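You operate a simulated robot arm through the tools that you are given. There is no shell and no other tool.

Carry out the task below with a simulated robot arm. There is one attempt and no reset: what you move stays moved.

## Task
Put things in order on the top of the wide steel table. At the end: the white ticket (marked "tart") from the top of the wide steel table is on the white plate; the brown bottle from the top of the wide steel table stands where the green sponge cake stood; the green sponge cake from the top of the wide steel table stands on top of the flat cover; the jar from the top of the wide steel table stands where the white ticket stood; whatever was shut is shut again. Leave all else as you found it, and nothing knocked over.
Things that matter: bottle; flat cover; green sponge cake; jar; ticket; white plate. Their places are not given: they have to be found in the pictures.

Only the result counts: the job must be done as asked and must still hold three seconds after the hand-in. Knocking over, shifting, dropping, spilling or breaking anything else fails it. Lids that push on must go on centred and level and be pressed home; caps that screw on are set level and turned clockwise until they are tight.

## Robot
A 7-joint arm with a two-finger parallel gripper, fixed in place. Base frame: the origin is at the foot of the arm, x ahead of it, y to its left, z up; the work surface is at about z = 0. Readings come in mm, degrees, newtons and seconds.
With the tool pointing down near the work surface it reaches from about 240 to 620 mm from the base axis. Its first joint turns from -66.0 to 66.0 degrees. Payload 2.6 kg.
Tool frame: the origin (TCP) lies between the finger pads and is the grasp point; the fingertips stand 30 mm ahead of it; z points along the fingers, y is the line along which they close. Largest opening 94 mm; finger width 28, thickness 10; the body of the gripper, 50 by 96 mm, starts 55 mm behind the TCP.
Orientation is that of the tool frame in the base frame, as a unit quaternion [w, x, y, z]. With the fingers straight down and closing along the base's y, the tool's x points along the base's -x, its y along +y and its z along -z.

## Interface
- The arm moves only by the tool move_arm. Its argument "steps" is a list that holds one entry, the list of rows, each a list of 7 numbers: the shift along the tool's x, y, z in units of 30 mm (1.0 is 30 mm), then the turn, a rotation vector about the tool's x, y, z in units of 6 degrees (1.0 is 6 degrees), then the closure, from 0 (fully open) to 1 (shut). In form: [[[tx, ty, tz, wx, wy, wz, claw], ...]]. A call has 1 to 20 rows; each row shifts and turns the commanded pose from where the row before left it, along the tool's axes as they then stand. A call with a number of a shift or a turn outside -1 to 1 is refused whole. Each row takes 0.2 s and may step no farther than 50 mm and 8.6 degrees from the row before; otherwise, or with a gripper value out of range, the whole call is refused. A pose out of reach is approached as far as the arm can. The call stops where the force on the tool passes 40 N (or 10 N more than at its start, if that is more) or the arm is blocked; 0.2 s more then pass. The fingers move at their own pace (about 72 mm/s each) and stop on an object; they squeeze with about 34 N. The grip force told is the motor's: it shows also when the fingers shut on nothing. Time passes only in rows, and 0.2 s behind the last, so rows that do not move let the fingers close. It gives the time, the measured TCP pose, the force on the tool (base axes), the opening and the grip force at its end, in the units of the frame above (readings bear some noise), with the torque about the TCP (base axes, N m) and any sound that the robot's microphone picked up.
- Cameras (640 x 400 px; columns grow to the right, rows downward): "scene" is fixed at [46.9, 413.3, 567.8]; the picture's right is [-0.77, -0.64, 0.00], its down [-0.37, 0.45, -0.81] and it looks along [0.52, -0.63, -0.58] (base axes); focal length 362 px, centre (320, 200). "wrist" rides on the gripper at [76, 14, -103] in the tool frame; the picture's right is [-0.18, 0.98, 0.00], its down [-0.75, -0.14, -0.64] and it looks along [-0.63, -0.12, 0.77] (tool axes); focal length 243 px, centre (320, 200).
- get_image(camera): a new picture of that camera. It takes no simulated time.
- locate(camera, pixels): there is no depth. For up to 12 entries [column, row, z] of the newest picture of that camera ("zoom" is the newest enlarged one), the place [x, y] in the base frame at which the ray of that pixel passes the height z, good to about 2 mm, but the place of the scene camera against the robot may be out by one fixed shift of up to 25 mm in any direction. It takes no simulated time.
- enlarge(camera, box): a new picture of the part [left, top, right, bottom] of that camera's present view, enlarged. It takes no simulated time.
- hand_in(): hands the job in; it is judged then, once.

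Unless the task says otherwise, let go and move clear before handing in.

The tools are called after "Call:" as name(argument=value, ...) on one line, values as JSON. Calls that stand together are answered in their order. move_arm: Moves the arm, as the interface text tells. Its arguments: {"type":"object","properties":{"steps":{"type":"array","items":{"type":"array","items":{"type":"array","items":{"type":"number"}}}}},"required":["steps"]} The other tools are called the same way: get_image (camera) takes a picture; locate (camera, pixels) gives the place at which the rays of pixels pass given heights; enlarge (camera, box) takes an enlarged picture of a part of a camera's view; hand_in () hands the job in.

At the start:

```text
clock: 0.0
position: [320.9, -119.6, 314.7]
orientation: [0.0, -0.001, 1.0, -0.001]
contact_force: [0.2, -0.1, 0.3]
ft_torque: [0.01, 0.01, -0.02]
width: 93.6
gripper_force: 0.1
```

scene: 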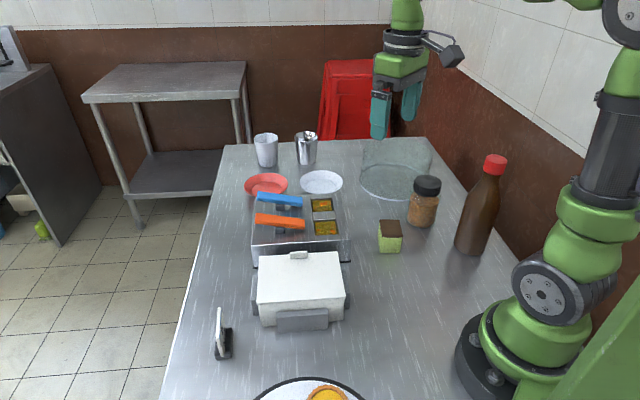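
wrist: 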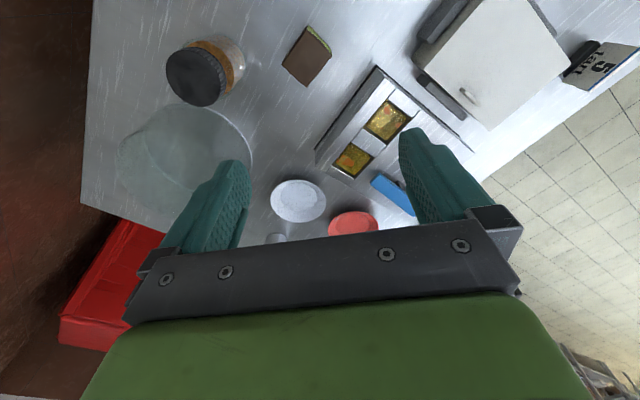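

The scene shows the bottle at about (480,205), the jar at (423,200), the cake at (390,236), the ticket at (222,335), a white plate at (321,181) and a glass bowl or cover at (395,165). I'll enlarge these parts before I plan anything.

Call:
enlarge(camera="scene", box=[220, 120, 380, 220])

Call:
enlarge(camera="scene", box=[340, 120, 532, 270])

Call:
enlarge(camera="scene", box=[190, 240, 390, 400])

Call:
get_image(camera="wrist")

```text
4.00 times, centred on (300, 170) of scene
```

zoom: 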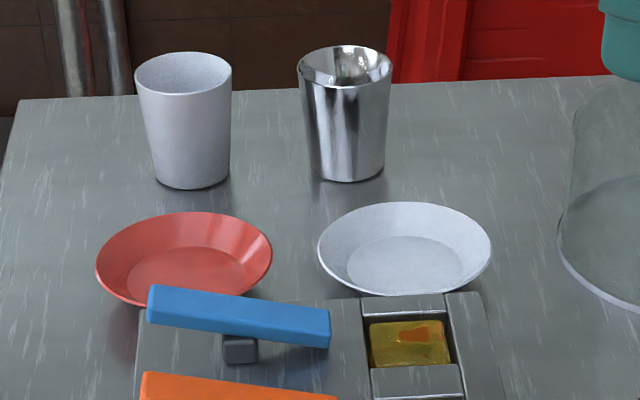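

```text
2.67 times, centred on (436, 195) of scene
```

zoom: 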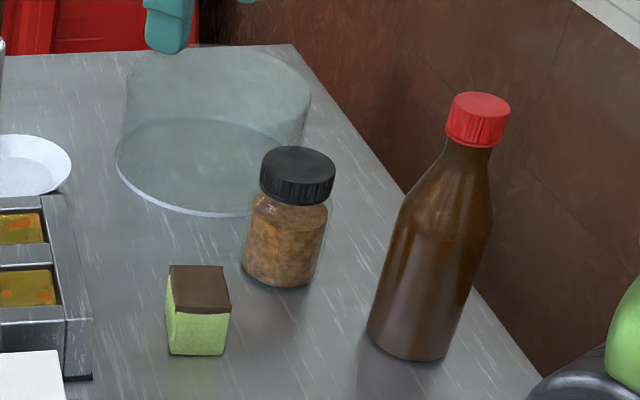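

```text
2.50 times, centred on (290, 320) of scene
```

zoom: 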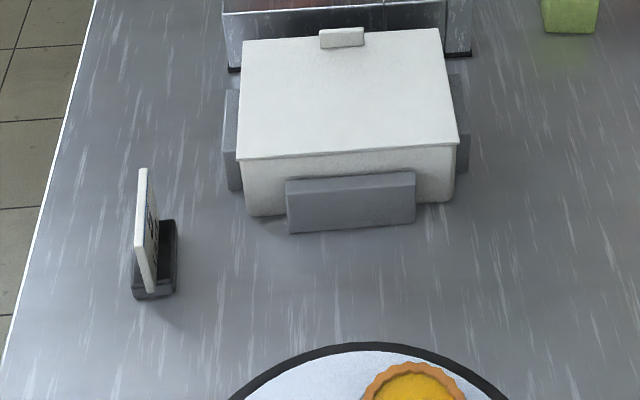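

```text
taken
```

wrist: 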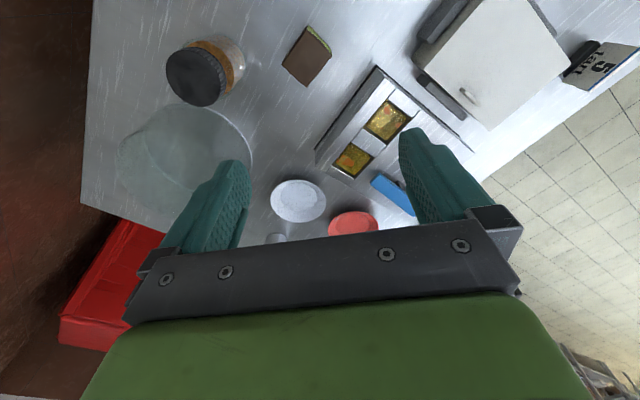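

The glass thing at (395,165) may be the flat cover, and there seem to be two plate candidates: the small white one at (321,181) and the large one with a dark rim at (310,390). I'll locate rough positions and enlarge more to tell them apart.

Call:
locate(camera="scene", pixels=[[421, 222, 0], [390, 246, 0], [470, 245, 0], [223, 355, 0], [394, 182, 0], [321, 181, 10], [266, 184, 10], [310, 395, 10], [265, 162, 0], [306, 160, 0]])

Call:
locate(camera="wrist", pixels=[[195, 80, 90], [305, 60, 50], [185, 155, 0], [298, 200, 10], [353, 225, 10], [580, 65, 0]])

Call:
enlarge(camera="wrist", box=[90, 20, 350, 240])

Call:
enlarge(camera="scene", box=[340, 120, 460, 220])

Call:
enlarge(camera="wrist", box=[400, 0, 640, 150])

```text
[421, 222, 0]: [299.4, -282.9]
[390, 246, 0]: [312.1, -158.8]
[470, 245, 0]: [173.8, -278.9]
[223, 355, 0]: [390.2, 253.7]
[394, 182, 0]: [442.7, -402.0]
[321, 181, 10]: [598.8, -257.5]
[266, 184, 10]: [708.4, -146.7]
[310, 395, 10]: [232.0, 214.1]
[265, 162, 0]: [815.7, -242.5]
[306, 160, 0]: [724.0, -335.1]
```

```text
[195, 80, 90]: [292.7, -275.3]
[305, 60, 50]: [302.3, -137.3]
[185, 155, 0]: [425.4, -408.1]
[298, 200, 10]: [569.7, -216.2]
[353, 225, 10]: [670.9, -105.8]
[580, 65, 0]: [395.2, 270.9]
```

```text
1.82 times, centred on (220, 130) of wrist
```

zoom: 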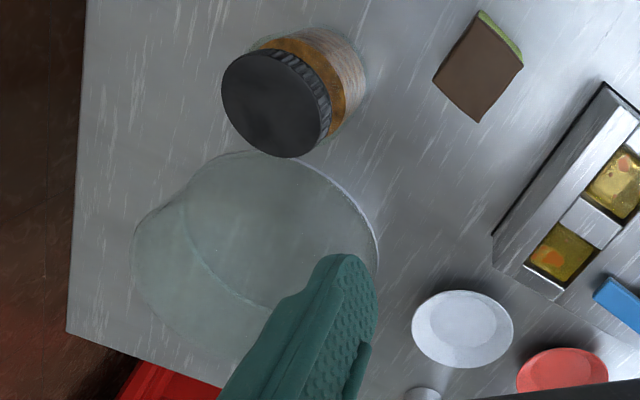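

```text
4.00 times, centred on (400, 170) of scene
```

zoom: 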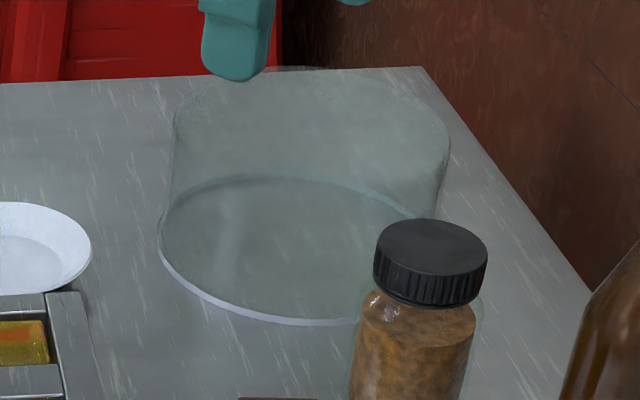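

```text
2.67 times, centred on (520, 75) of wrist
```

zoom: 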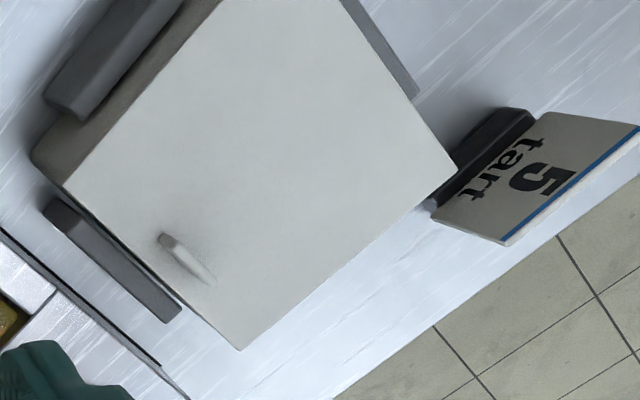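

The ticket reads "5 tart" and the glass cover at (395,165) looks flat-topped and closed. Before moving, I'll estimate heights by projecting the bottle, jar, cover and cake tops.

Call:
locate(camera="scene", pixels=[[495, 159, 200], [495, 159, 220], [495, 159, 240], [495, 159, 260], [427, 183, 80], [427, 183, 95], [427, 183, 110], [390, 227, 40], [390, 227, 50], [400, 150, 70], [400, 150, 90], [222, 325, 30]])

Call:
enlarge(camera="scene", box=[440, 140, 540, 270])

Call:
enlarge(camera="scene", box=[200, 290, 260, 370])

```text
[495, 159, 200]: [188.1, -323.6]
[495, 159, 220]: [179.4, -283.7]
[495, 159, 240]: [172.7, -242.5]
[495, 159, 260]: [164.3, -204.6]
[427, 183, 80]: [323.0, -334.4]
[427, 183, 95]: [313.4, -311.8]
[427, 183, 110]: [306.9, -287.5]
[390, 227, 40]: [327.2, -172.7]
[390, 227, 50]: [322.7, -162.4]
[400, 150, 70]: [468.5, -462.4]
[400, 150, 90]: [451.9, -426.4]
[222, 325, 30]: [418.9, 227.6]
```

```text
3.08 times, centred on (490, 205) of scene
```

zoom: 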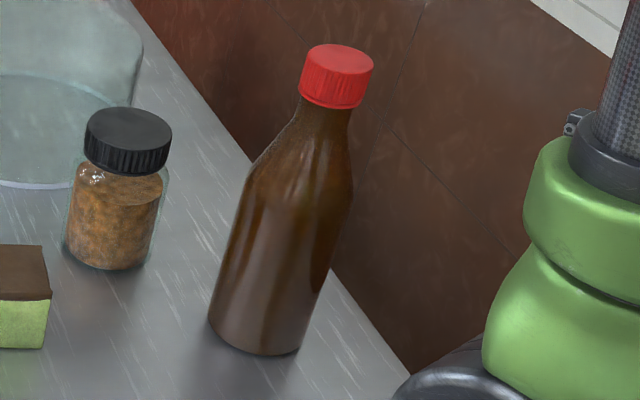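

```text
5.00 times, centred on (230, 330) of scene
```

zoom: 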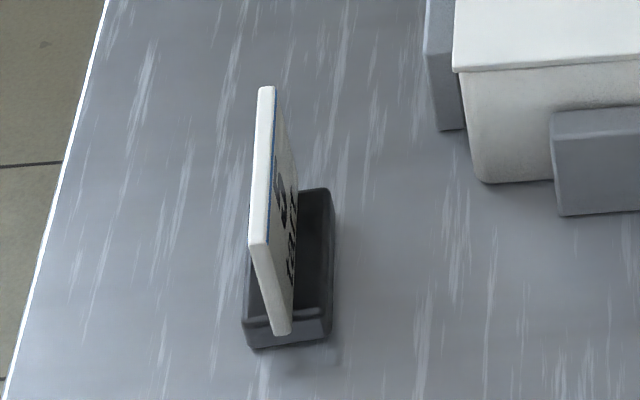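

Projecting the tops puts the bottle at about 222 mm tall near (178,-280), the jar at about 108 mm and the cake at about 50 mm. I'll rise a little and move over for a close wrist view of the cover, jar and bottle.

Call:
move_arm(steps=[[[0.45, -0.95, -0.2, 0, 0, 0, 0], [0.45, -0.95, -0.2, 0, 0, 0, 0], [0.45, -0.95, -0.2, 0, 0, 0, 0], [0.45, -0.95, -0.2, 0, 0, 0, 0], [0.45, -0.95, -0.2, 0, 0, 0, 0], [0.45, -0.95, 0, 0, 0, 0, 0], [0.45, -0.95, 0, 0, 0, 0, 0], [0, 0, 0, 0, 0, 0, 0]]])

Call:
get_image(camera="wrist")

Call:
get_image(camera="scene")

```text
clock: 1.8
position: [224.5, -319.1, 345.1]
orientation: [0.0, 0.0, 1.0, 0.0]
contact_force: [-0.8, -1.0, 0.5]
ft_torque: [0.03, 0.02, 0.02]
width: 94.1
gripper_force: 0.1
```

```text
taken
```

wrist: 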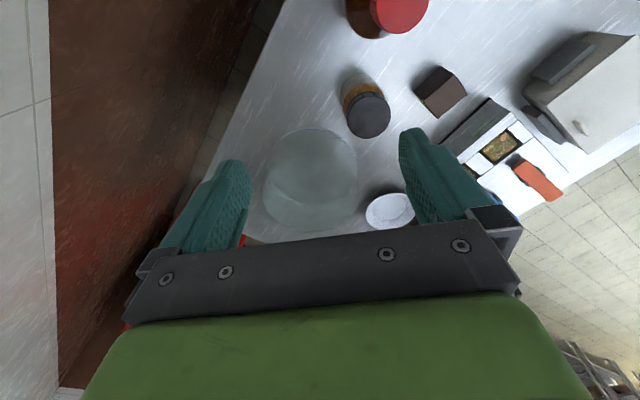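

```text
taken
```

scene: 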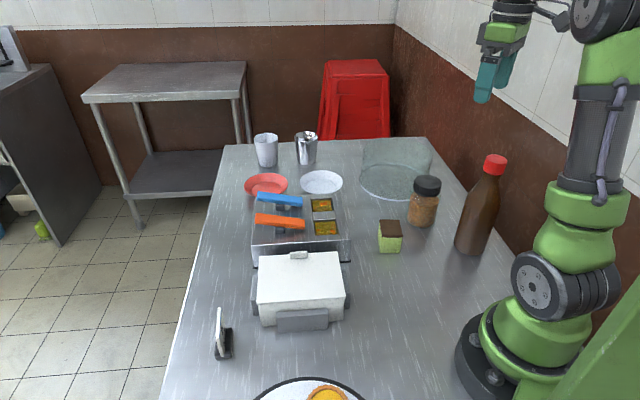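

Call:
enlarge(camera="wrist", box=[230, 60, 430, 245])

Call:
enlarge(camera="scene", box=[345, 125, 445, 205])

Call:
enlarge(camera="scene", box=[230, 360, 400, 400])

```text
2.16 times, centred on (330, 152) of wrist
```

zoom: 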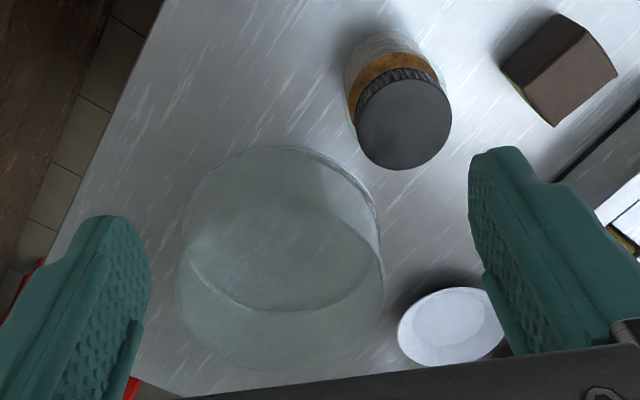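

```text
5.00 times, centred on (395, 165) of scene
```

zoom: 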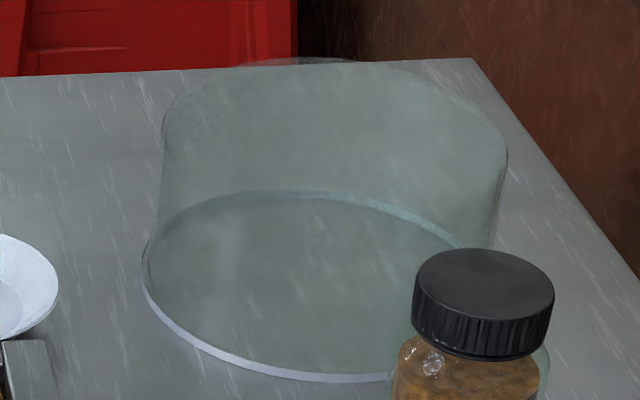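

```text
3.76 times, centred on (315, 380) of scene
```

zoom: 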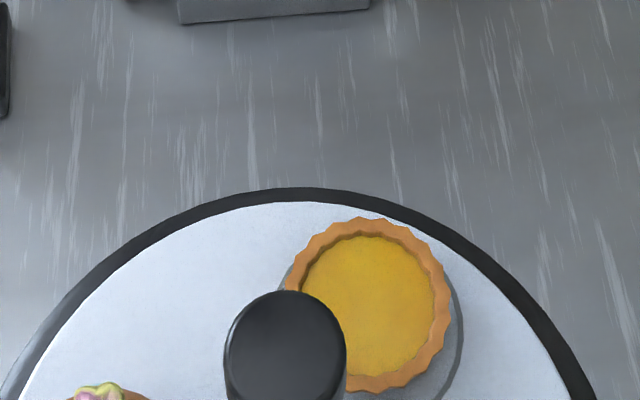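

The large thing at the bottom is a turntable with a knob, so the white plate is the small dish at (321,181). I'll locate the cover's base and top rims, the jar and the cake from this wrist view.

Call:
locate(camera="wrist", pixels=[[357.8, 165.9, 0], [267.5, 170.5, 0], [316, 127.9, 0], [311.5, 202.9, 0], [359.2, 191.4, 80], [264.3, 189, 80], [307.8, 232.1, 80], [307.8, 232.1, 60], [307.8, 232.1, 100]])

Call:
enlarge(camera="wrist", box=[340, 60, 480, 147])

Call:
enlarge(camera="scene", box=[370, 160, 530, 260])

```text
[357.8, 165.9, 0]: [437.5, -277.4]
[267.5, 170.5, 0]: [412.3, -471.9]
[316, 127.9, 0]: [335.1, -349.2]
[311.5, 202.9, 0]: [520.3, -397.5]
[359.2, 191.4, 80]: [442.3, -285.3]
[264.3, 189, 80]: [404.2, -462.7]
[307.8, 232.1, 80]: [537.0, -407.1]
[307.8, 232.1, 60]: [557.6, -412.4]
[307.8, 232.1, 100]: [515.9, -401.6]
```

```text
4.57 times, centred on (410, 104) of wrist
```

zoom: 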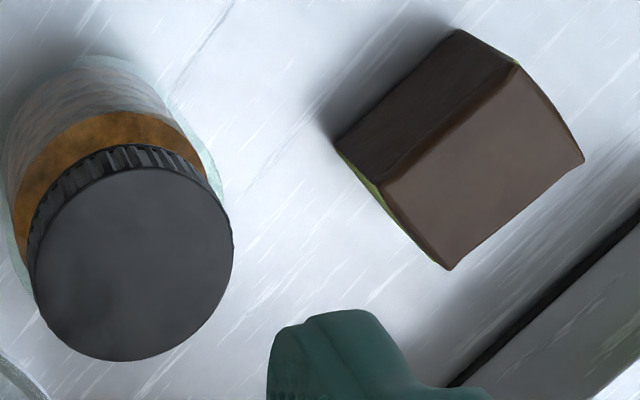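

```text
4.00 times, centred on (450, 210) of scene
```

zoom: 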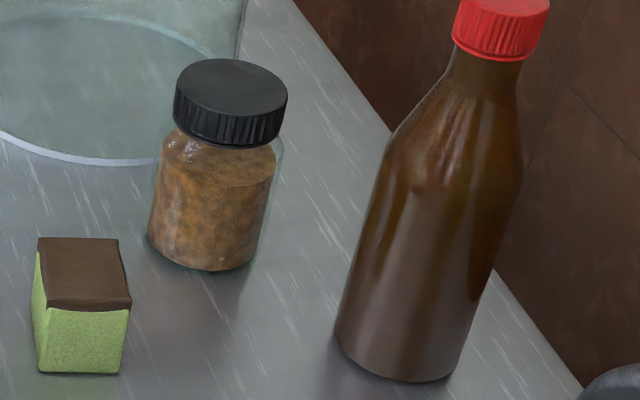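

The cover's base spans about x 335–520 and y −277 to −472, so it's around 190 mm wide and 90–100 mm tall. Now I'll convert the cake corners and the jar lid from the wrist zoom.

Call:
locate(camera="wrist", pixels=[[452.7, 74.5, 45], [467.5, 95.2, 45], [438.4, 118.9, 45], [423.8, 101.8, 45], [413.3, 92, 0], [440, 66.4, 0], [368.9, 118, 90], [368.9, 118, 100], [368.9, 118, 110], [400, 10, 220], [390, 210, 10], [499, 147, 40]])

Call:
locate(camera="scene", pixels=[[379, 220.5, 45], [399, 220, 45], [402.5, 235, 45], [381.5, 237, 45], [380, 253, 0], [401, 253, 0], [427, 183, 95]])

```text
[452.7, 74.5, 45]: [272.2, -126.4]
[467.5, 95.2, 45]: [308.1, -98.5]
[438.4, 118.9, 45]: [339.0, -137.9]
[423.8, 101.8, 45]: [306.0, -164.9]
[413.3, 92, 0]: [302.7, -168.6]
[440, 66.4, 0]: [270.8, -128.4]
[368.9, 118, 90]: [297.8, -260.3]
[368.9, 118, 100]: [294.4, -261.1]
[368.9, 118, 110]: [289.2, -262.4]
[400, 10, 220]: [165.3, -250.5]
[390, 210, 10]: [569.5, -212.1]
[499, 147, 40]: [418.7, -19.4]
```

```text
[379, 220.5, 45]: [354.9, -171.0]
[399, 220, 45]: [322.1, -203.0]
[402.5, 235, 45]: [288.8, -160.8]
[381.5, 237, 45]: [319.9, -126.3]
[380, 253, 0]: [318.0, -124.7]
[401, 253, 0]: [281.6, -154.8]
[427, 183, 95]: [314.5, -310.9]
```

The wrist rays put the cake's centre at about (306,-132), roughly 45–50 mm on a side, with edges at about 38°. I'll move above it, turn the gripper to match and descend to z≈200 for a closer look.

Call:
move_arm(steps=[[[-0.388, 0.89, 0, 0, 0, 0, 0], [-0.388, 0.89, 0, 0, 0, 0, 0], [-0.388, 0.89, 0, 0, 0, 0, 0], [-0.388, 0.89, 0, 0, 0, 0, 0], [-0.388, 0.89, 0, 0, 0, 0, 0], [-0.388, 0.89, 0, 0, 0, 0, 0], [-0.388, 0.89, 0, 0, 0, 0, 0], [0, 0, 0.6, 0, 0, -0.79, 0], [0, 0, 0.6, 0, 0, -0.79, 0], [0, 0, 0.6, 0, 0, -0.79, 0], [0, 0, 0.6, 0, 0, -0.79, 0], [0, 0, 0.6, 0, 0, -0.79, 0], [0, 0, 0.6, 0, 0, -0.79, 0], [0, 0, 0.6, 0, 0, -0.79, 0], [0, 0, 0.6, 0, 0, -0.79, 0], [0, 0, 0, 0, 0, 0, 0]]])

Call:
get_image(camera="wrist")

```text
clock: 5.2
position: [306.6, -132.1, 200.1]
orientation: [0.0, -0.326, 0.946, 0.001]
contact_force: [-0.4, 0.1, -0.3]
ft_torque: [0.01, 0.04, 0.0]
width: 94.2
gripper_force: 0.1
```

```text
taken
```

wrist: 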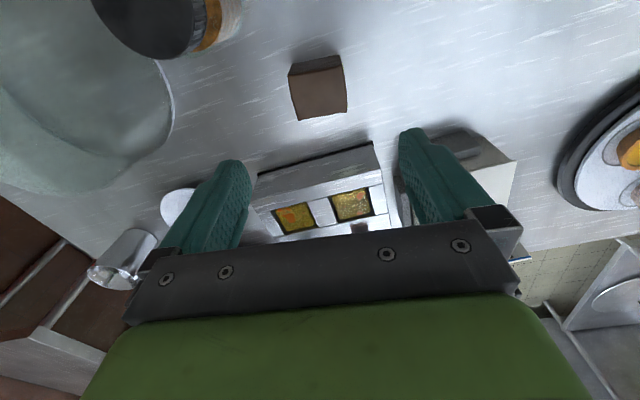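

The cake is now centred at about (318,88) and almost square to the gripper. I'll enlarge it to refine its centre and orientation.

Call:
enlarge(camera="wrist", box=[256, 40, 384, 130])

```text
4.44 times, centred on (320, 85) of wrist
```

zoom: 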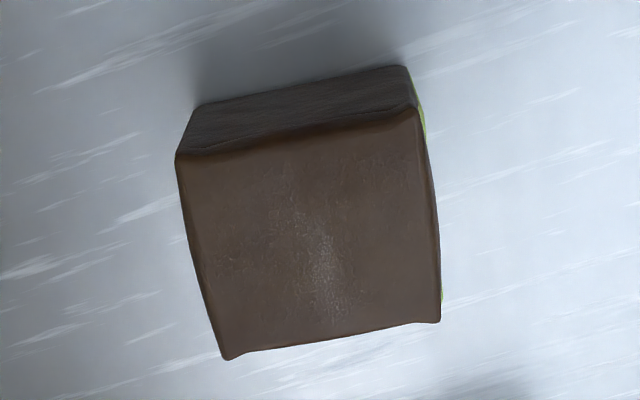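

Call:
locate(camera="zoom", pixels=[[177, 155, 48], [418, 110, 48], [440, 321, 48], [226, 358, 48], [197, 107, 0], [407, 67, 0]])

```text
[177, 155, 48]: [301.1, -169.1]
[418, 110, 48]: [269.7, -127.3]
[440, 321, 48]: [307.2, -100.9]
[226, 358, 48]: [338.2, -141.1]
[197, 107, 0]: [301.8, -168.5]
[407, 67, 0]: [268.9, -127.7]
```

The corner rays agree at z=48 and z=0, giving a centre of (304,-134.6), faces 52×46 mm and a 127° alignment. I'll descend to z≈35 with the tips just above the table, then close.

Call:
move_arm(steps=[[[0.12, -0.012, 0.9, 0, 0, 0.1, 0], [0, 0, 0.9, 0, 0, 0, 0], [0, 0, 0.9, 0, 0, 0, 0], [0, 0, 0.9, 0, 0, 0, 0], [0, 0, 0.9, 0, 0, 0, 0], [0, 0, 0.7, 0, 0, 0, 0], [0, 0, 0.3, 0, 0, 0, 0], [0, 0, 0, 0, 0, 0, 0]]])

Call:
get_image(camera="wrist")

```text
clock: 7.0
position: [305.0, -135.0, 36.3]
orientation: [0.001, -0.32, 0.947, 0.0]
contact_force: [-0.1, -0.7, -0.4]
ft_torque: [0.01, -0.01, 0.0]
width: 93.9
gripper_force: 0.0
```

```text
taken
```

wrist: 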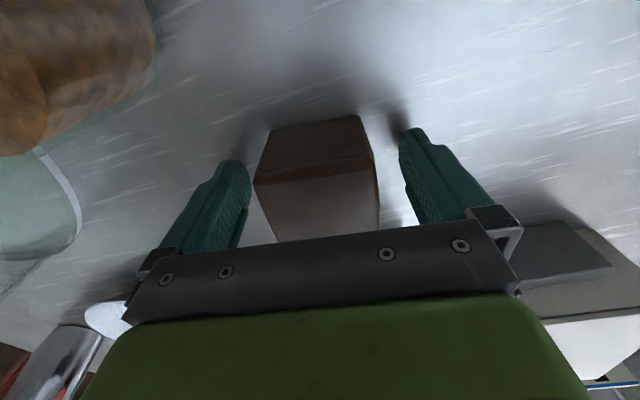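

The cake sits between the fingers and nothing is touching. I'll close the gripper now.

Call:
move_arm(steps=[[[0, 0, 0, 0, 0, 0, 0.5], [0, 0, 0, 0, 0, 0, 0.7], [0, 0, 0, 0, 0, 0, 1], [0, 0, 0, 0, 0, 0, 1], [0, 0, 0, 0, 0, 0, 1]]])

```text
clock: 8.2
position: [303.3, -135.8, 35.9]
orientation: [0.0, -0.32, 0.947, 0.0]
contact_force: [0.7, 0.3, 0.1]
ft_torque: [-0.02, 0.02, 0.01]
width: 57.9
gripper_force: 34.2
```

The cake is gripped (34 N, width 58). I'll lift straight up to about z=230 and move over towards the cover.

Call:
move_arm(steps=[[[0, 0, -0.4, 0, 0, 0, 1], [0, 0, -0.8, 0, 0, 0, 1], [0, 0, -1, 0, 0, 0, 1], [0, 0, -1, 0, 0, 0, 1], [0, 0, -1, 0, 0, 0, 1], [0, 0, -1, 0, 0, 0, 1], [0, 0, -1, 0, 0, 0, 1], [0.153, -0.885, 0, 0, 0, 0, 1], [0.153, -0.885, 0, 0, 0, 0, 1], [0.153, -0.885, 0, 0, 0, 0, 1], [0.153, -0.885, 0, 0, 0, 0, 1], [0.153, -0.885, 0, 0, 0, 0, 1], [0.153, -0.885, 0, 0, 0, 0, 1], [0.153, -0.885, 0, 0, 0, 0, 1], [0.153, -0.885, 0, 0, 0, 0, 1], [0.153, -0.885, 0, 0, 0, 0, 1], [0.153, -0.885, 0, 0, 0, 0, 1], [0, 0, 0, 0, 0, 0, 1]]])

Call:
get_image(camera="wrist")

Call:
get_image(camera="scene")

```text
clock: 12.0
position: [427.6, -373.4, 222.5]
orientation: [0.0, -0.319, 0.948, 0.0]
contact_force: [0.5, -1.4, -0.5]
ft_torque: [0.02, 0.02, -0.02]
width: 58.1
gripper_force: 33.9
```

```text
taken
```

wrist: 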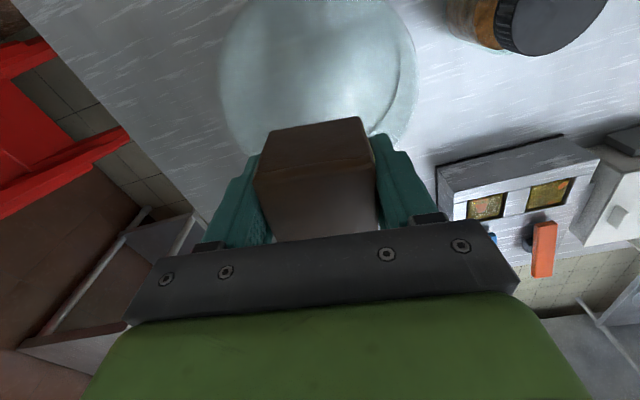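

```text
taken
```

scene: 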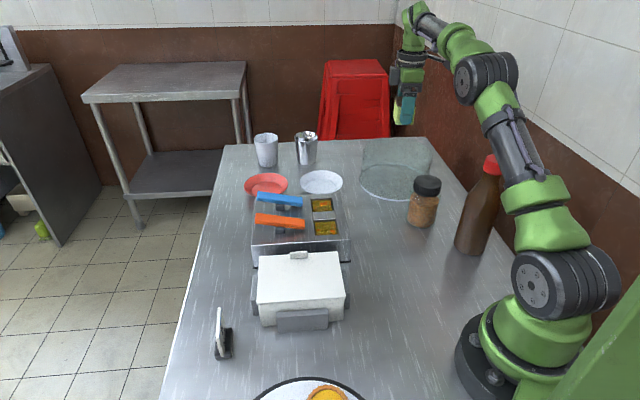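

Call:
enlarge(camera="wrist", box=[190, 0, 450, 162])

```text
2.46 times, centred on (320, 81) of wrist
```

zoom: 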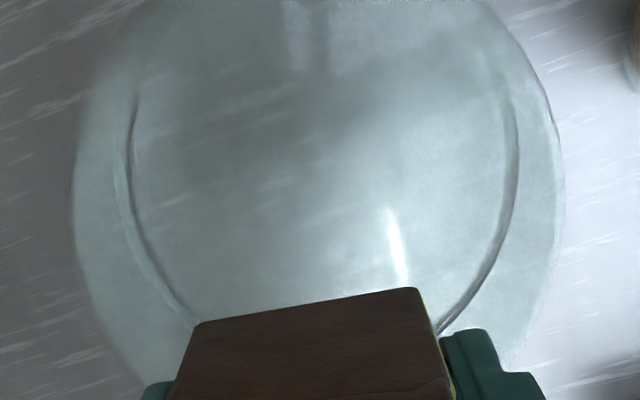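

Seen from above, the cover shows an outer silhouette (zoom columns 75–560) and an inner ring (120–517). I'll locate both at trial heights to confirm the centre.

Call:
locate(camera="zoom", pixels=[[74, 200, 80], [561, 190, 80], [74, 200, 100], [561, 190, 100], [121, 180, 0], [518, 150, 0], [190, 322, 0], [440, 330, 0], [140, 380, 90], [520, 330, 90]])

```text
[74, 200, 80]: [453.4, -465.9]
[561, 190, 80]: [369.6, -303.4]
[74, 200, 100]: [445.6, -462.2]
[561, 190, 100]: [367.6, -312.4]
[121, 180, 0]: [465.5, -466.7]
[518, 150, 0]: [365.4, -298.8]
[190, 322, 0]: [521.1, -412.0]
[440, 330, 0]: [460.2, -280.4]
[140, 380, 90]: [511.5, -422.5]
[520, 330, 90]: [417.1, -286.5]
```

The circle fits give the cover's centre as about (430,-376), with the top radius near 90 and the height 90–100. I'm above it, so I'll descend to about z=143 and then creep down with force checks.

Call:
move_arm(steps=[[[0, 0, 0.8, 0, 0, 0, 1], [0, 0, 0.8, 0, 0, 0, 1], [0, 0, 0.7, 0, 0, 0, 1], [0, 0, 0.35, 0, 0, 0, 1], [0, 0, 0, 0, 0, 0, 1]]])

Call:
get_image(camera="scene")

Call:
enlarge(camera="scene", box=[345, 80, 473, 210])

```text
clock: 13.2
position: [429.0, -373.6, 143.4]
orientation: [0.0, -0.319, 0.948, -0.001]
contact_force: [-0.6, -0.3, -0.9]
ft_torque: [-0.02, 0.0, -0.01]
width: 58.0
gripper_force: 34.4
```

```text
taken
```

scene: 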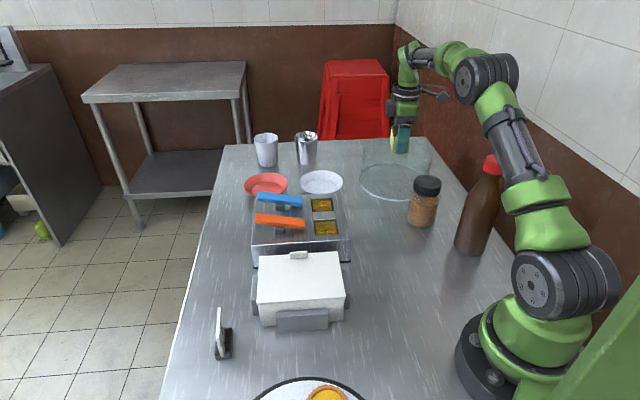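

```text
3.08 times, centred on (409, 145) of scene
```

zoom: 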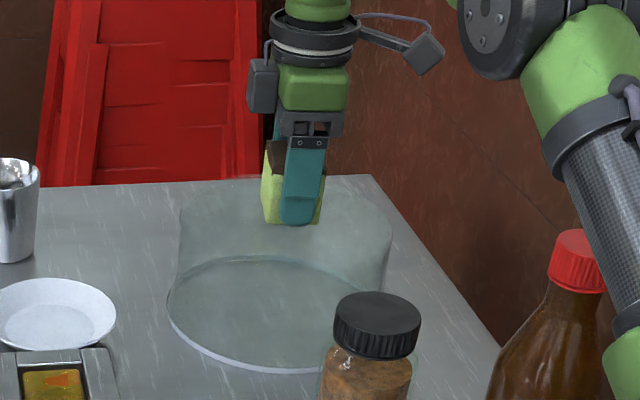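

No contact yet at z=143, and the cake is clearly above the glass. I'll creep down in small steps.

Call:
move_arm(steps=[[[0, 0, 0.1, 0, 0, 0, 1], [0, 0, 0.1, 0, 0, 0, 1], [0, 0, 0, 0, 0, 0, 1]]])

```text
clock: 14.0
position: [430.1, -375.2, 136.5]
orientation: [0.0, -0.32, 0.947, 0.0]
contact_force: [0.4, -0.3, -0.8]
ft_torque: [0.0, 0.03, 0.01]
width: 58.0
gripper_force: 33.9
```

Call:
move_arm(steps=[[[0, 0, 0.08, 0, 0, 0, 1], [0, 0, 0.08, 0, 0, 0, 1], [0, 0, 0, 0, 0, 0, 1]]])

```text
clock: 14.8
position: [429.3, -374.7, 133.4]
orientation: [0.001, -0.32, 0.947, -0.002]
contact_force: [-1.7, 1.2, 10.2]
ft_torque: [0.27, 0.19, 0.02]
width: 58.2
gripper_force: 33.9
```

Contact at z≈133.4 with 10 N upward, so the cake is sitting on the cover's top. I'll ease off slightly, open, and lift clear.

Call:
move_arm(steps=[[[0, 0, -0.03, 0, 0, 0, 1], [0, 0, 0, 0, 0, 0, 0.3], [0, 0, 0, 0, 0, 0, 0.1], [0, 0, 0, 0, 0, 0, 0], [0, 0, 0, 0, 0, 0, 0], [0, 0, -0.4, 0, 0, 0, 0], [0, 0, -0.8, 0, 0, 0, 0], [0, 0, -1, 0, 0, 0, 0], [0, 0, -1, 0, 0, 0, 0], [0, 0, -1, 0, 0, 0, 0], [0, 0, -1, 0, 0, 0, 0], [0, 0, 0, 0, 0, 0, 0]]])

Call:
get_image(camera="wrist")

Call:
get_image(camera="scene")

Call:
enlarge(camera="scene", box=[345, 100, 473, 210])

```text
clock: 17.4
position: [428.7, -371.7, 267.9]
orientation: [0.0, -0.32, 0.947, 0.001]
contact_force: [0.6, -0.1, 1.1]
ft_torque: [-0.02, -0.02, 0.02]
width: 93.5
gripper_force: 0.1
out of reach, approached as far as the arm can: row 11
```

```text
taken
```

wrist: 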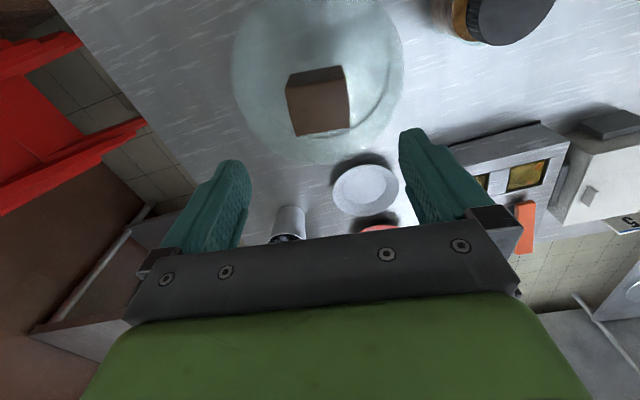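

```text
taken
```

scene: 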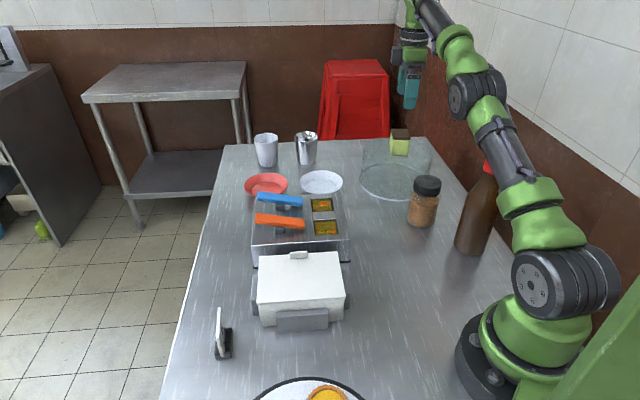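

```text
3.64 times, centred on (409, 155) of scene
```

zoom: 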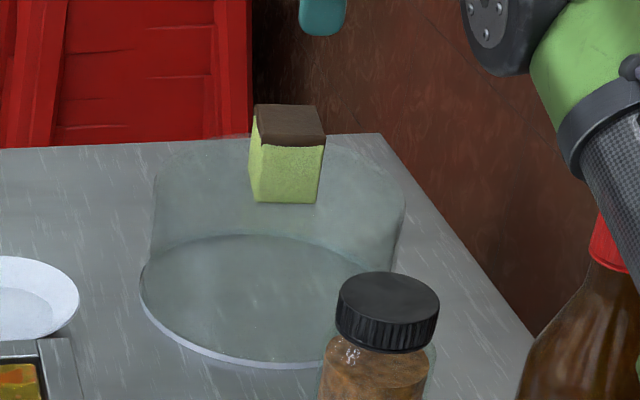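

The cake stands upright on the cover. From this view I'll also measure the white plate at about (365,190).

Call:
enlarge(camera="wrist", box=[320, 140, 420, 230])

```text
4.44 times, centred on (370, 185) of wrist
```

zoom: 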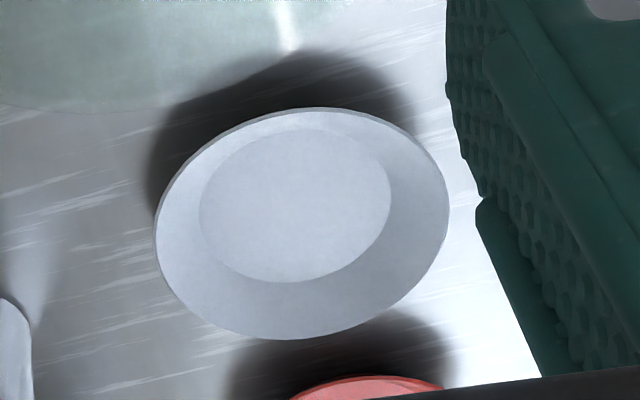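

Call:
locate(camera="zoom", pixels=[[155, 235, 18], [449, 205, 18], [318, 107, 18], [280, 340, 18], [199, 215, 4], [391, 190, 4], [310, 129, 4], [282, 283, 4]])

Call:
enlarge(camera="scene", box=[290, 160, 354, 200])

```text
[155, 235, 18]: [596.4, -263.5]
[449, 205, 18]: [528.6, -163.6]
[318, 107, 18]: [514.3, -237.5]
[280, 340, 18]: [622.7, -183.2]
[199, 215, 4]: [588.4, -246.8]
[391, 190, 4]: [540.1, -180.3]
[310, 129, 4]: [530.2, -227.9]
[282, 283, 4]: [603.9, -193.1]
```

```text
10.00 times, centred on (322, 180) of scene
```

zoom: 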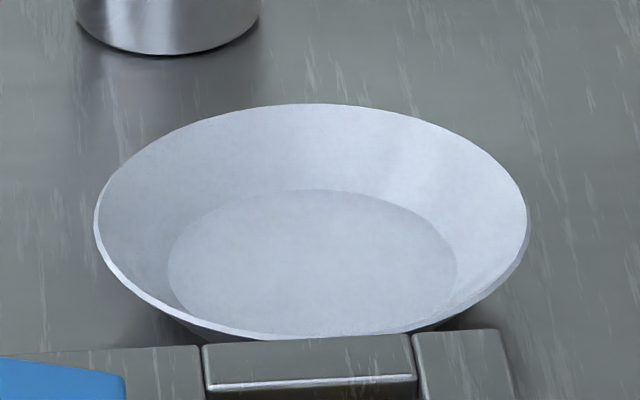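

The plate's centre is about (565.6,-212), with a flat bottom about 82 mm across. Next is the bottle: I'll back away, undo the rotation while rising, and look at it from above.

Call:
move_arm(steps=[[[0.06, 0.94, 0, 0, 0, 0, 0], [0.06, 0.94, 0, 0, 0, 0, 0], [0.06, 0.94, 0, 0, 0, 0, 0], [0.06, 0.94, 0, 0, 0, 0, 0], [0.06, 0.94, 0, 0, 0, 0, 0], [0.06, 0.94, 0, 0, 0, 0, 0], [0.06, 0.94, 0, 0, 0, 0, 0], [0, 0, -0.3, 0, 0, 0.78, 0], [0, 0, -0.3, 0, 0, 0.78, 0], [0, 0, -0.3, 0, 0, 0.78, 0], [0, 0, -0.3, 0, 0, 0.78, 0], [0, 0, -0.3, 0, 0, 0.78, 0], [0, 0, -0.3, 0, 0, 0.78, 0], [0, 0, -0.3, 0, 0, 0.78, 0], [0, 0, -0.3, 0, 0, 0.78, 0], [0, 0, 0, 0, 0, 0, 0]]])

```text
clock: 20.8
position: [298.9, -224.5, 340.6]
orientation: [0.0, 0.001, 1.0, 0.0]
contact_force: [-0.1, 0.4, -0.3]
ft_torque: [-0.04, 0.02, 0.01]
width: 94.2
gripper_force: 0.0
```

The gripper is back to square at (299,-224,341). I'll move over the bottle at about (178,-255) and look down.

Call:
move_arm(steps=[[[0.79, -0.2, 0, 0, 0, 0, 0], [0.79, -0.2, 0, 0, 0, 0, 0], [0.79, -0.2, 0, 0, 0, 0, 0], [0.79, -0.2, 0, 0, 0, 0, 0], [0.79, -0.2, 0, 0, 0, 0, 0], [0, 0, 0, 0, 0, 0, 0]]])

Call:
get_image(camera="wrist")

```text
clock: 22.2
position: [179.2, -253.9, 341.9]
orientation: [0.0, 0.0, 1.0, 0.001]
contact_force: [0.6, 0.2, 0.9]
ft_torque: [0.0, -0.01, 0.01]
width: 94.2
gripper_force: 0.0
```

```text
taken
```

wrist: 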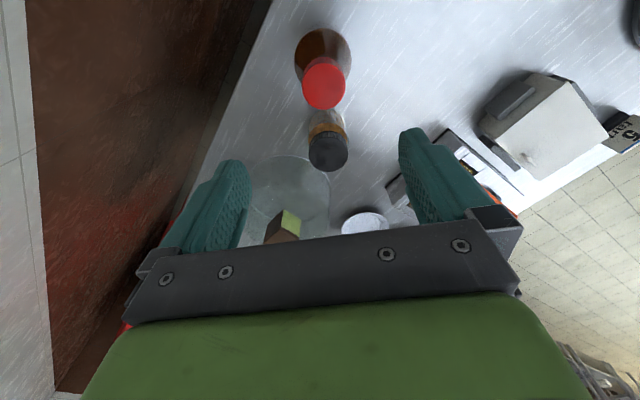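

Call:
enlarge(camera="wrist", box=[272, 20, 372, 120])

Call:
enlarge(camera="wrist", box=[280, 90, 380, 180])

```text
4.00 times, centred on (322, 70) of wrist
```

zoom: 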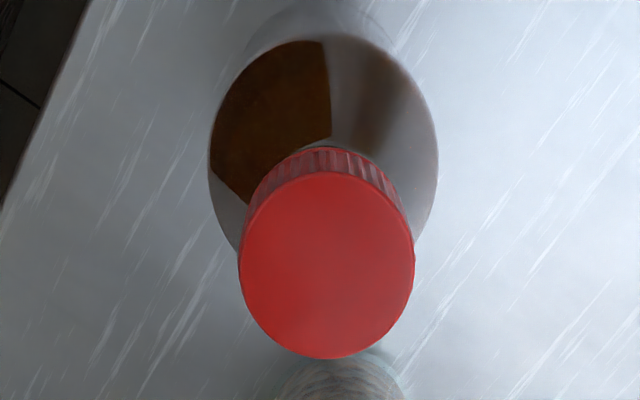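

```text
4.44 times, centred on (330, 135) of wrist
```

zoom: 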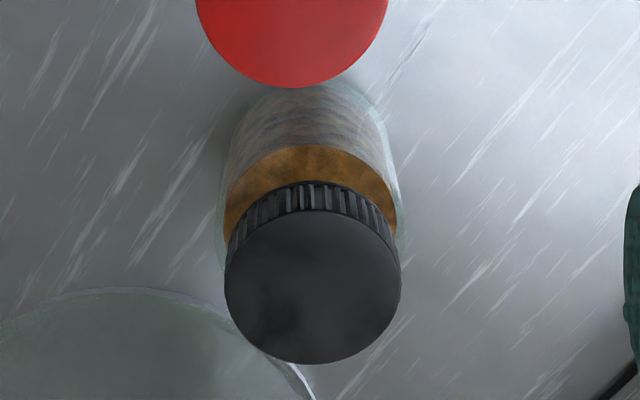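

The cap top is centred at wrist (323.5,86.4) and the jar lid at (328.4,154.6). I'll locate both at trial heights to triangulate against the earlier views.

Call:
locate(camera="wrist", pixels=[[323.5, 86.4, 190], [323.5, 86.4, 205], [323.5, 86.4, 220], [323.5, 86.4, 235], [328.4, 154.6, 90], [328.4, 154.6, 100], [328.4, 154.6, 110], [301.5, 86.4, 215], [345.5, 86.4, 215], [308.6, 154.6, 95], [348.5, 154.6, 95]])

```text
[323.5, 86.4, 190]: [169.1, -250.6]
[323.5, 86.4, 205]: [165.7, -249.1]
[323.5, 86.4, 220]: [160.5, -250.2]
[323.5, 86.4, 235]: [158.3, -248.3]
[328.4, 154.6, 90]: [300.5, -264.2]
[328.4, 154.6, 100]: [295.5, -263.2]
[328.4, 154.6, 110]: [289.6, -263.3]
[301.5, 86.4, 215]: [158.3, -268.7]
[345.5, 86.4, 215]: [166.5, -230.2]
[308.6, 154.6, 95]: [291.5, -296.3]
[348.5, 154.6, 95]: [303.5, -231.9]
```

The jar triangulates to about (295,-262) and 100 mm tall, with a 65 mm lid. The bottle's cap is about 40 mm across near (163,-250). I'll lower a bit to check the bottle's height from a different distance.

Call:
move_arm(steps=[[[0.25, 0.06, 0.7, 0, 0, 0, 0], [0.25, 0.06, 0.7, 0, 0, 0, 0], [0, 0, 0, 0, 0, 0, 0]]])

Call:
enlarge(camera="wrist", box=[240, 20, 400, 130])

Call:
enlarge(camera="scene", box=[420, 80, 580, 260])

```text
clock: 23.0
position: [165.3, -250.0, 299.2]
orientation: [0.0, 0.002, 1.0, 0.0]
contact_force: [0.0, -0.2, 1.3]
ft_torque: [0.01, -0.01, 0.01]
width: 93.8
gripper_force: 0.1
```

```text
3.64 times, centred on (320, 75) of wrist
```

zoom: 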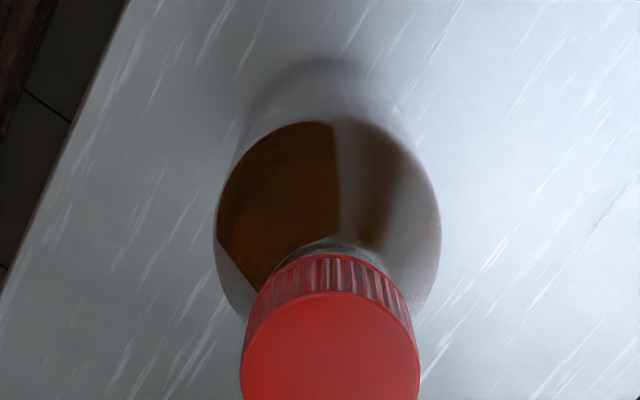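

```text
2.22 times, centred on (500, 170) of scene
```

zoom: 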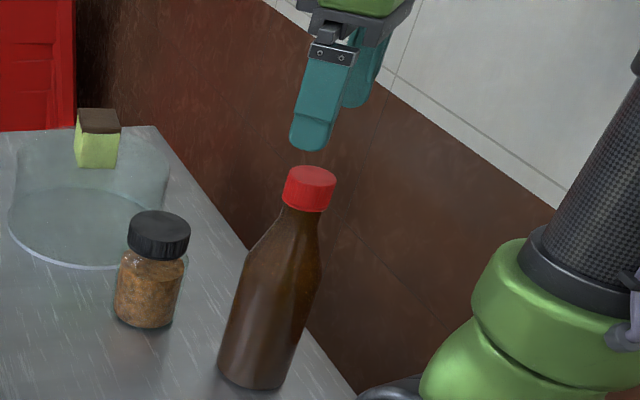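

Call:
enlarge(camera="wrist", box=[260, 60, 380, 160])

```text
4.00 times, centred on (320, 110) of wrist
```

zoom: 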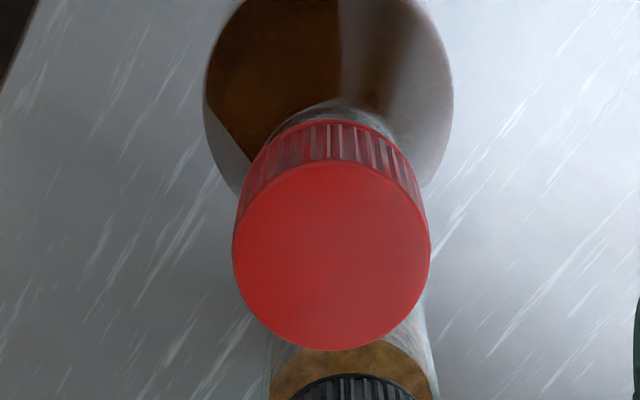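

Call:
locate(camera="zoom", pixels=[[331.5, 255, 190], [331.5, 255, 200], [331.5, 255, 210], [331.5, 255, 220], [331.5, 255, 230], [232, 250, 215], [431, 250, 215], [331, 160, 215], [331, 350, 215], [335, 118, 190], [335, 118, 200]])

```text
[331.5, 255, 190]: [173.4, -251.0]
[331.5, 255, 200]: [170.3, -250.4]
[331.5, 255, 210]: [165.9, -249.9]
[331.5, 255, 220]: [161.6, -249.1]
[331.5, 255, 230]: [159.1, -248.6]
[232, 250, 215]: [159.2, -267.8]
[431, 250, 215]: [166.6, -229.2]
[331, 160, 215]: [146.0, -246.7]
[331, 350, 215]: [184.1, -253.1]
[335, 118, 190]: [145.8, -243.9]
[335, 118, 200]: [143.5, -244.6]
```

Both views agree on the bottle: about 222 mm tall, the cap at z≈195–222 and the centre at (161.5,-249.5). I'll descend so the pads straddle the cap at z≈207.

Call:
move_arm(steps=[[[0.12, 0.01, 0.7, 0, 0, 0, 0], [0, 0, 0.7, 0, 0, 0, 0], [0, 0, 0.7, 0, 0, 0, 0], [0, 0, 0.6, 0, 0, 0, 0], [0, 0, 0.35, 0, 0, 0, 0], [0, 0, 0, 0, 0, 0, 0]]])

Call:
get_image(camera="wrist")

Call:
enlarge(camera="scene", box=[420, 80, 580, 260])

```text
clock: 24.4
position: [160.9, -250.5, 206.5]
orientation: [0.0, 0.001, 1.0, 0.0]
contact_force: [-0.3, -0.2, -0.6]
ft_torque: [-0.04, 0.0, 0.01]
width: 94.0
gripper_force: 0.1
```

```text
taken
```

wrist: 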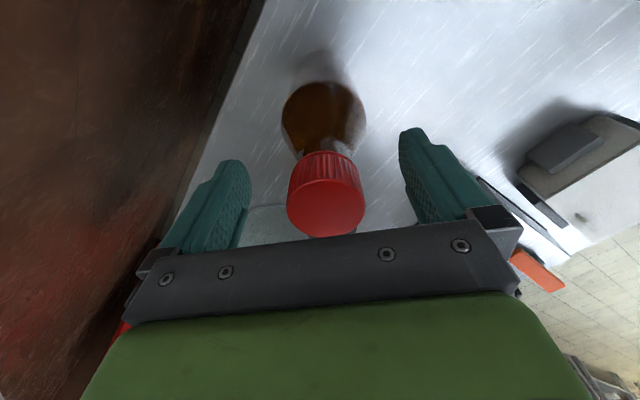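

```text
2.22 times, centred on (500, 170) of scene
```

zoom: 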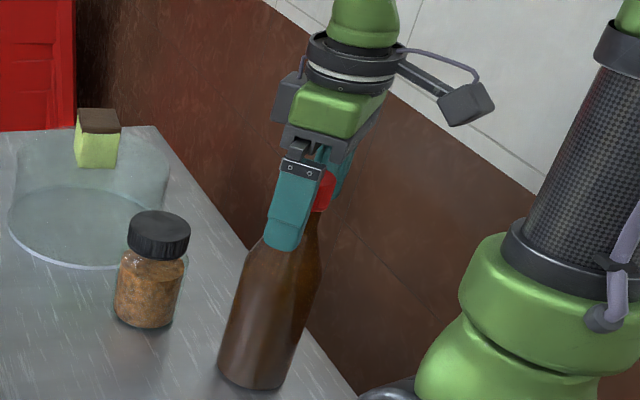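

The cap top sits about 15 mm above the TCP and is centred between the fingers. I'll close now.

Call:
move_arm(steps=[[[0, 0, 0, 0, 0, 0, 0.4], [0, 0, 0, 0, 0, 0, 0.6], [0, 0, 0, 0, 0, 0, 1], [0, 0, 0, 0, 0, 0, 1], [0, 0, 0, 0, 0, 0, 1]]])

```text
clock: 25.6
position: [161.7, -249.8, 207.0]
orientation: [0.0, 0.001, 1.0, -0.001]
contact_force: [0.6, 3.2, 1.2]
ft_torque: [0.28, -0.13, 0.01]
width: 34.2
gripper_force: 33.7
```

The grip reads 34 N at 34.2 mm, a little narrower than I expected. I'll check the pictures before lifting.

Call:
get_image(camera="wrist")

Call:
enlarge(camera="wrist", box=[220, 60, 420, 250])

Call:
enlarge(camera="scene", box=[430, 120, 530, 260])

```text
taken
```

wrist: 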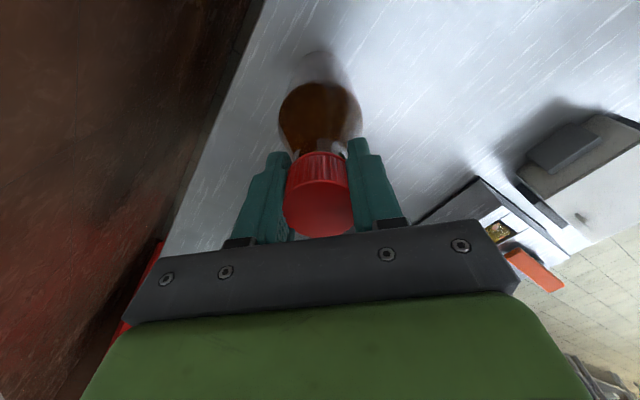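

```text
2.11 times, centred on (320, 155) of wrist
```

zoom: 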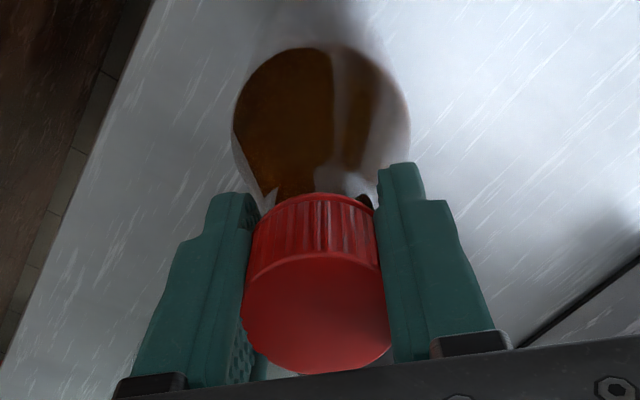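

```text
2.86 times, centred on (480, 190) of scene
```

zoom: 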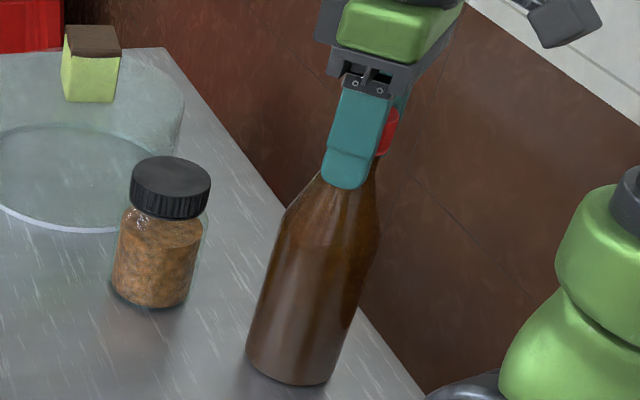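

The cap is held squarely between both pads. I'll lift slowly and check that the bottle follows.

Call:
move_arm(steps=[[[0, 0, -0.15, 0, 0, 0, 1], [0, 0, -0.3, 0, 0, 0, 1], [0, 0, -0.4, 0, 0, 0, 1], [0, 0, -0.4, 0, 0, 0, 1], [0, 0, 0, 0, 0, 0, 1]]])

Call:
enlarge(camera="scene", box=[430, 120, 530, 260])

Call:
get_image(camera="wrist")

```text
clock: 26.8
position: [161.4, -249.2, 245.0]
orientation: [0.0, 0.001, 1.0, -0.001]
contact_force: [-0.7, 0.2, -5.8]
ft_torque: [-0.01, 0.02, 0.0]
width: 34.1
gripper_force: 34.3
```

```text
2.86 times, centred on (480, 190) of scene
```

zoom: 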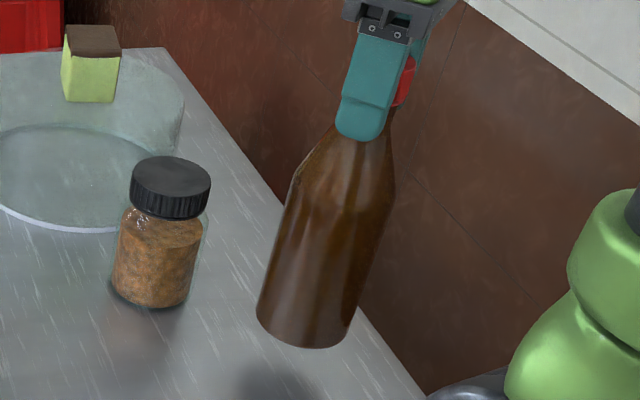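

```text
taken
```

wrist: 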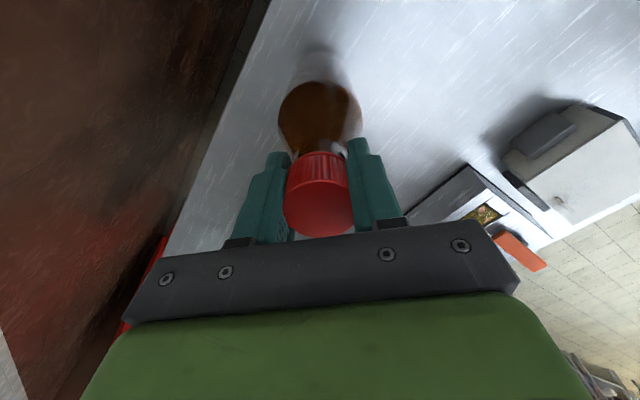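

The bottle weighs about 6 N and is hanging level, 38 mm up. I'll carry it clear of the jar, going +y first and then +x, to above the cake's old place at (304,-134.6).

Call:
move_arm(steps=[[[0, 0.4, 0, 0, 0, 0, 1], [0, 0.7, 0, 0, 0, 0, 1], [0, 0.8, 0, 0, 0, 0, 1], [-0.2, 0.8, 0, 0, 0, 0, 1], [-0.5, 0.5, 0, 0, 0, 0, 1], [-0.75, 0.3, 0, 0, 0, 0, 1], [-0.8, 0.2, 0, 0, 0, 0, 1], [-0.8, 0.12, 0, 0, 0, 0, 1], [-0.8, 0, 0, 0, 0, 0, 1], [-0.6, 0, 0, 0, 0, 0, 1], [-0.3, 0, 0, 0, 0, 0, 1], [0, 0, 0, 0, 0, 0, 1], [0, 0, 0, 0, 0, 0, 1]]])

Call:
get_image(camera="scene")

```text
clock: 29.6
position: [304.7, -136.0, 244.6]
orientation: [0.0, 0.002, 1.0, 0.0]
contact_force: [-0.5, 1.2, -5.1]
ft_torque: [0.0, -0.02, 0.01]
width: 34.1
gripper_force: 34.5
```

```text
taken
```

scene: 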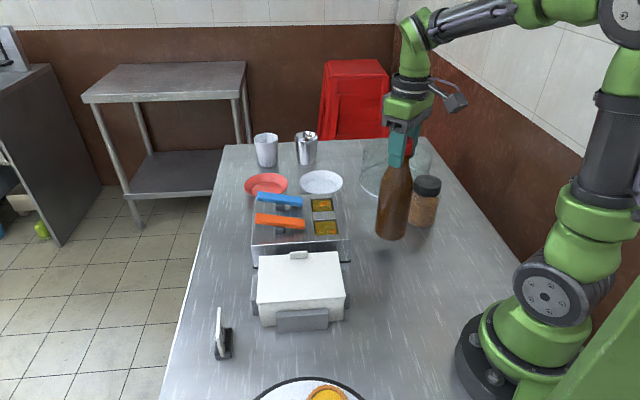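

The bottle is above the cake's old spot at (304.7,-136). I'll lower it to just above the table.

Call:
move_arm(steps=[[[0, 0.04, 0.4, 0, 0, 0, 1], [0, 0, 0.4, 0, 0, 0, 1], [0, 0, 0.25, 0, 0, 0, 1], [0, 0, 0.08, 0, 0, 0, 1], [0, 0, 0, 0, 0, 0, 1]]])

```text
clock: 30.8
position: [303.4, -134.2, 211.3]
orientation: [0.001, 0.002, 1.0, 0.001]
contact_force: [0.6, -0.5, -6.4]
ft_torque: [0.0, 0.02, 0.01]
width: 34.0
gripper_force: 34.3
```

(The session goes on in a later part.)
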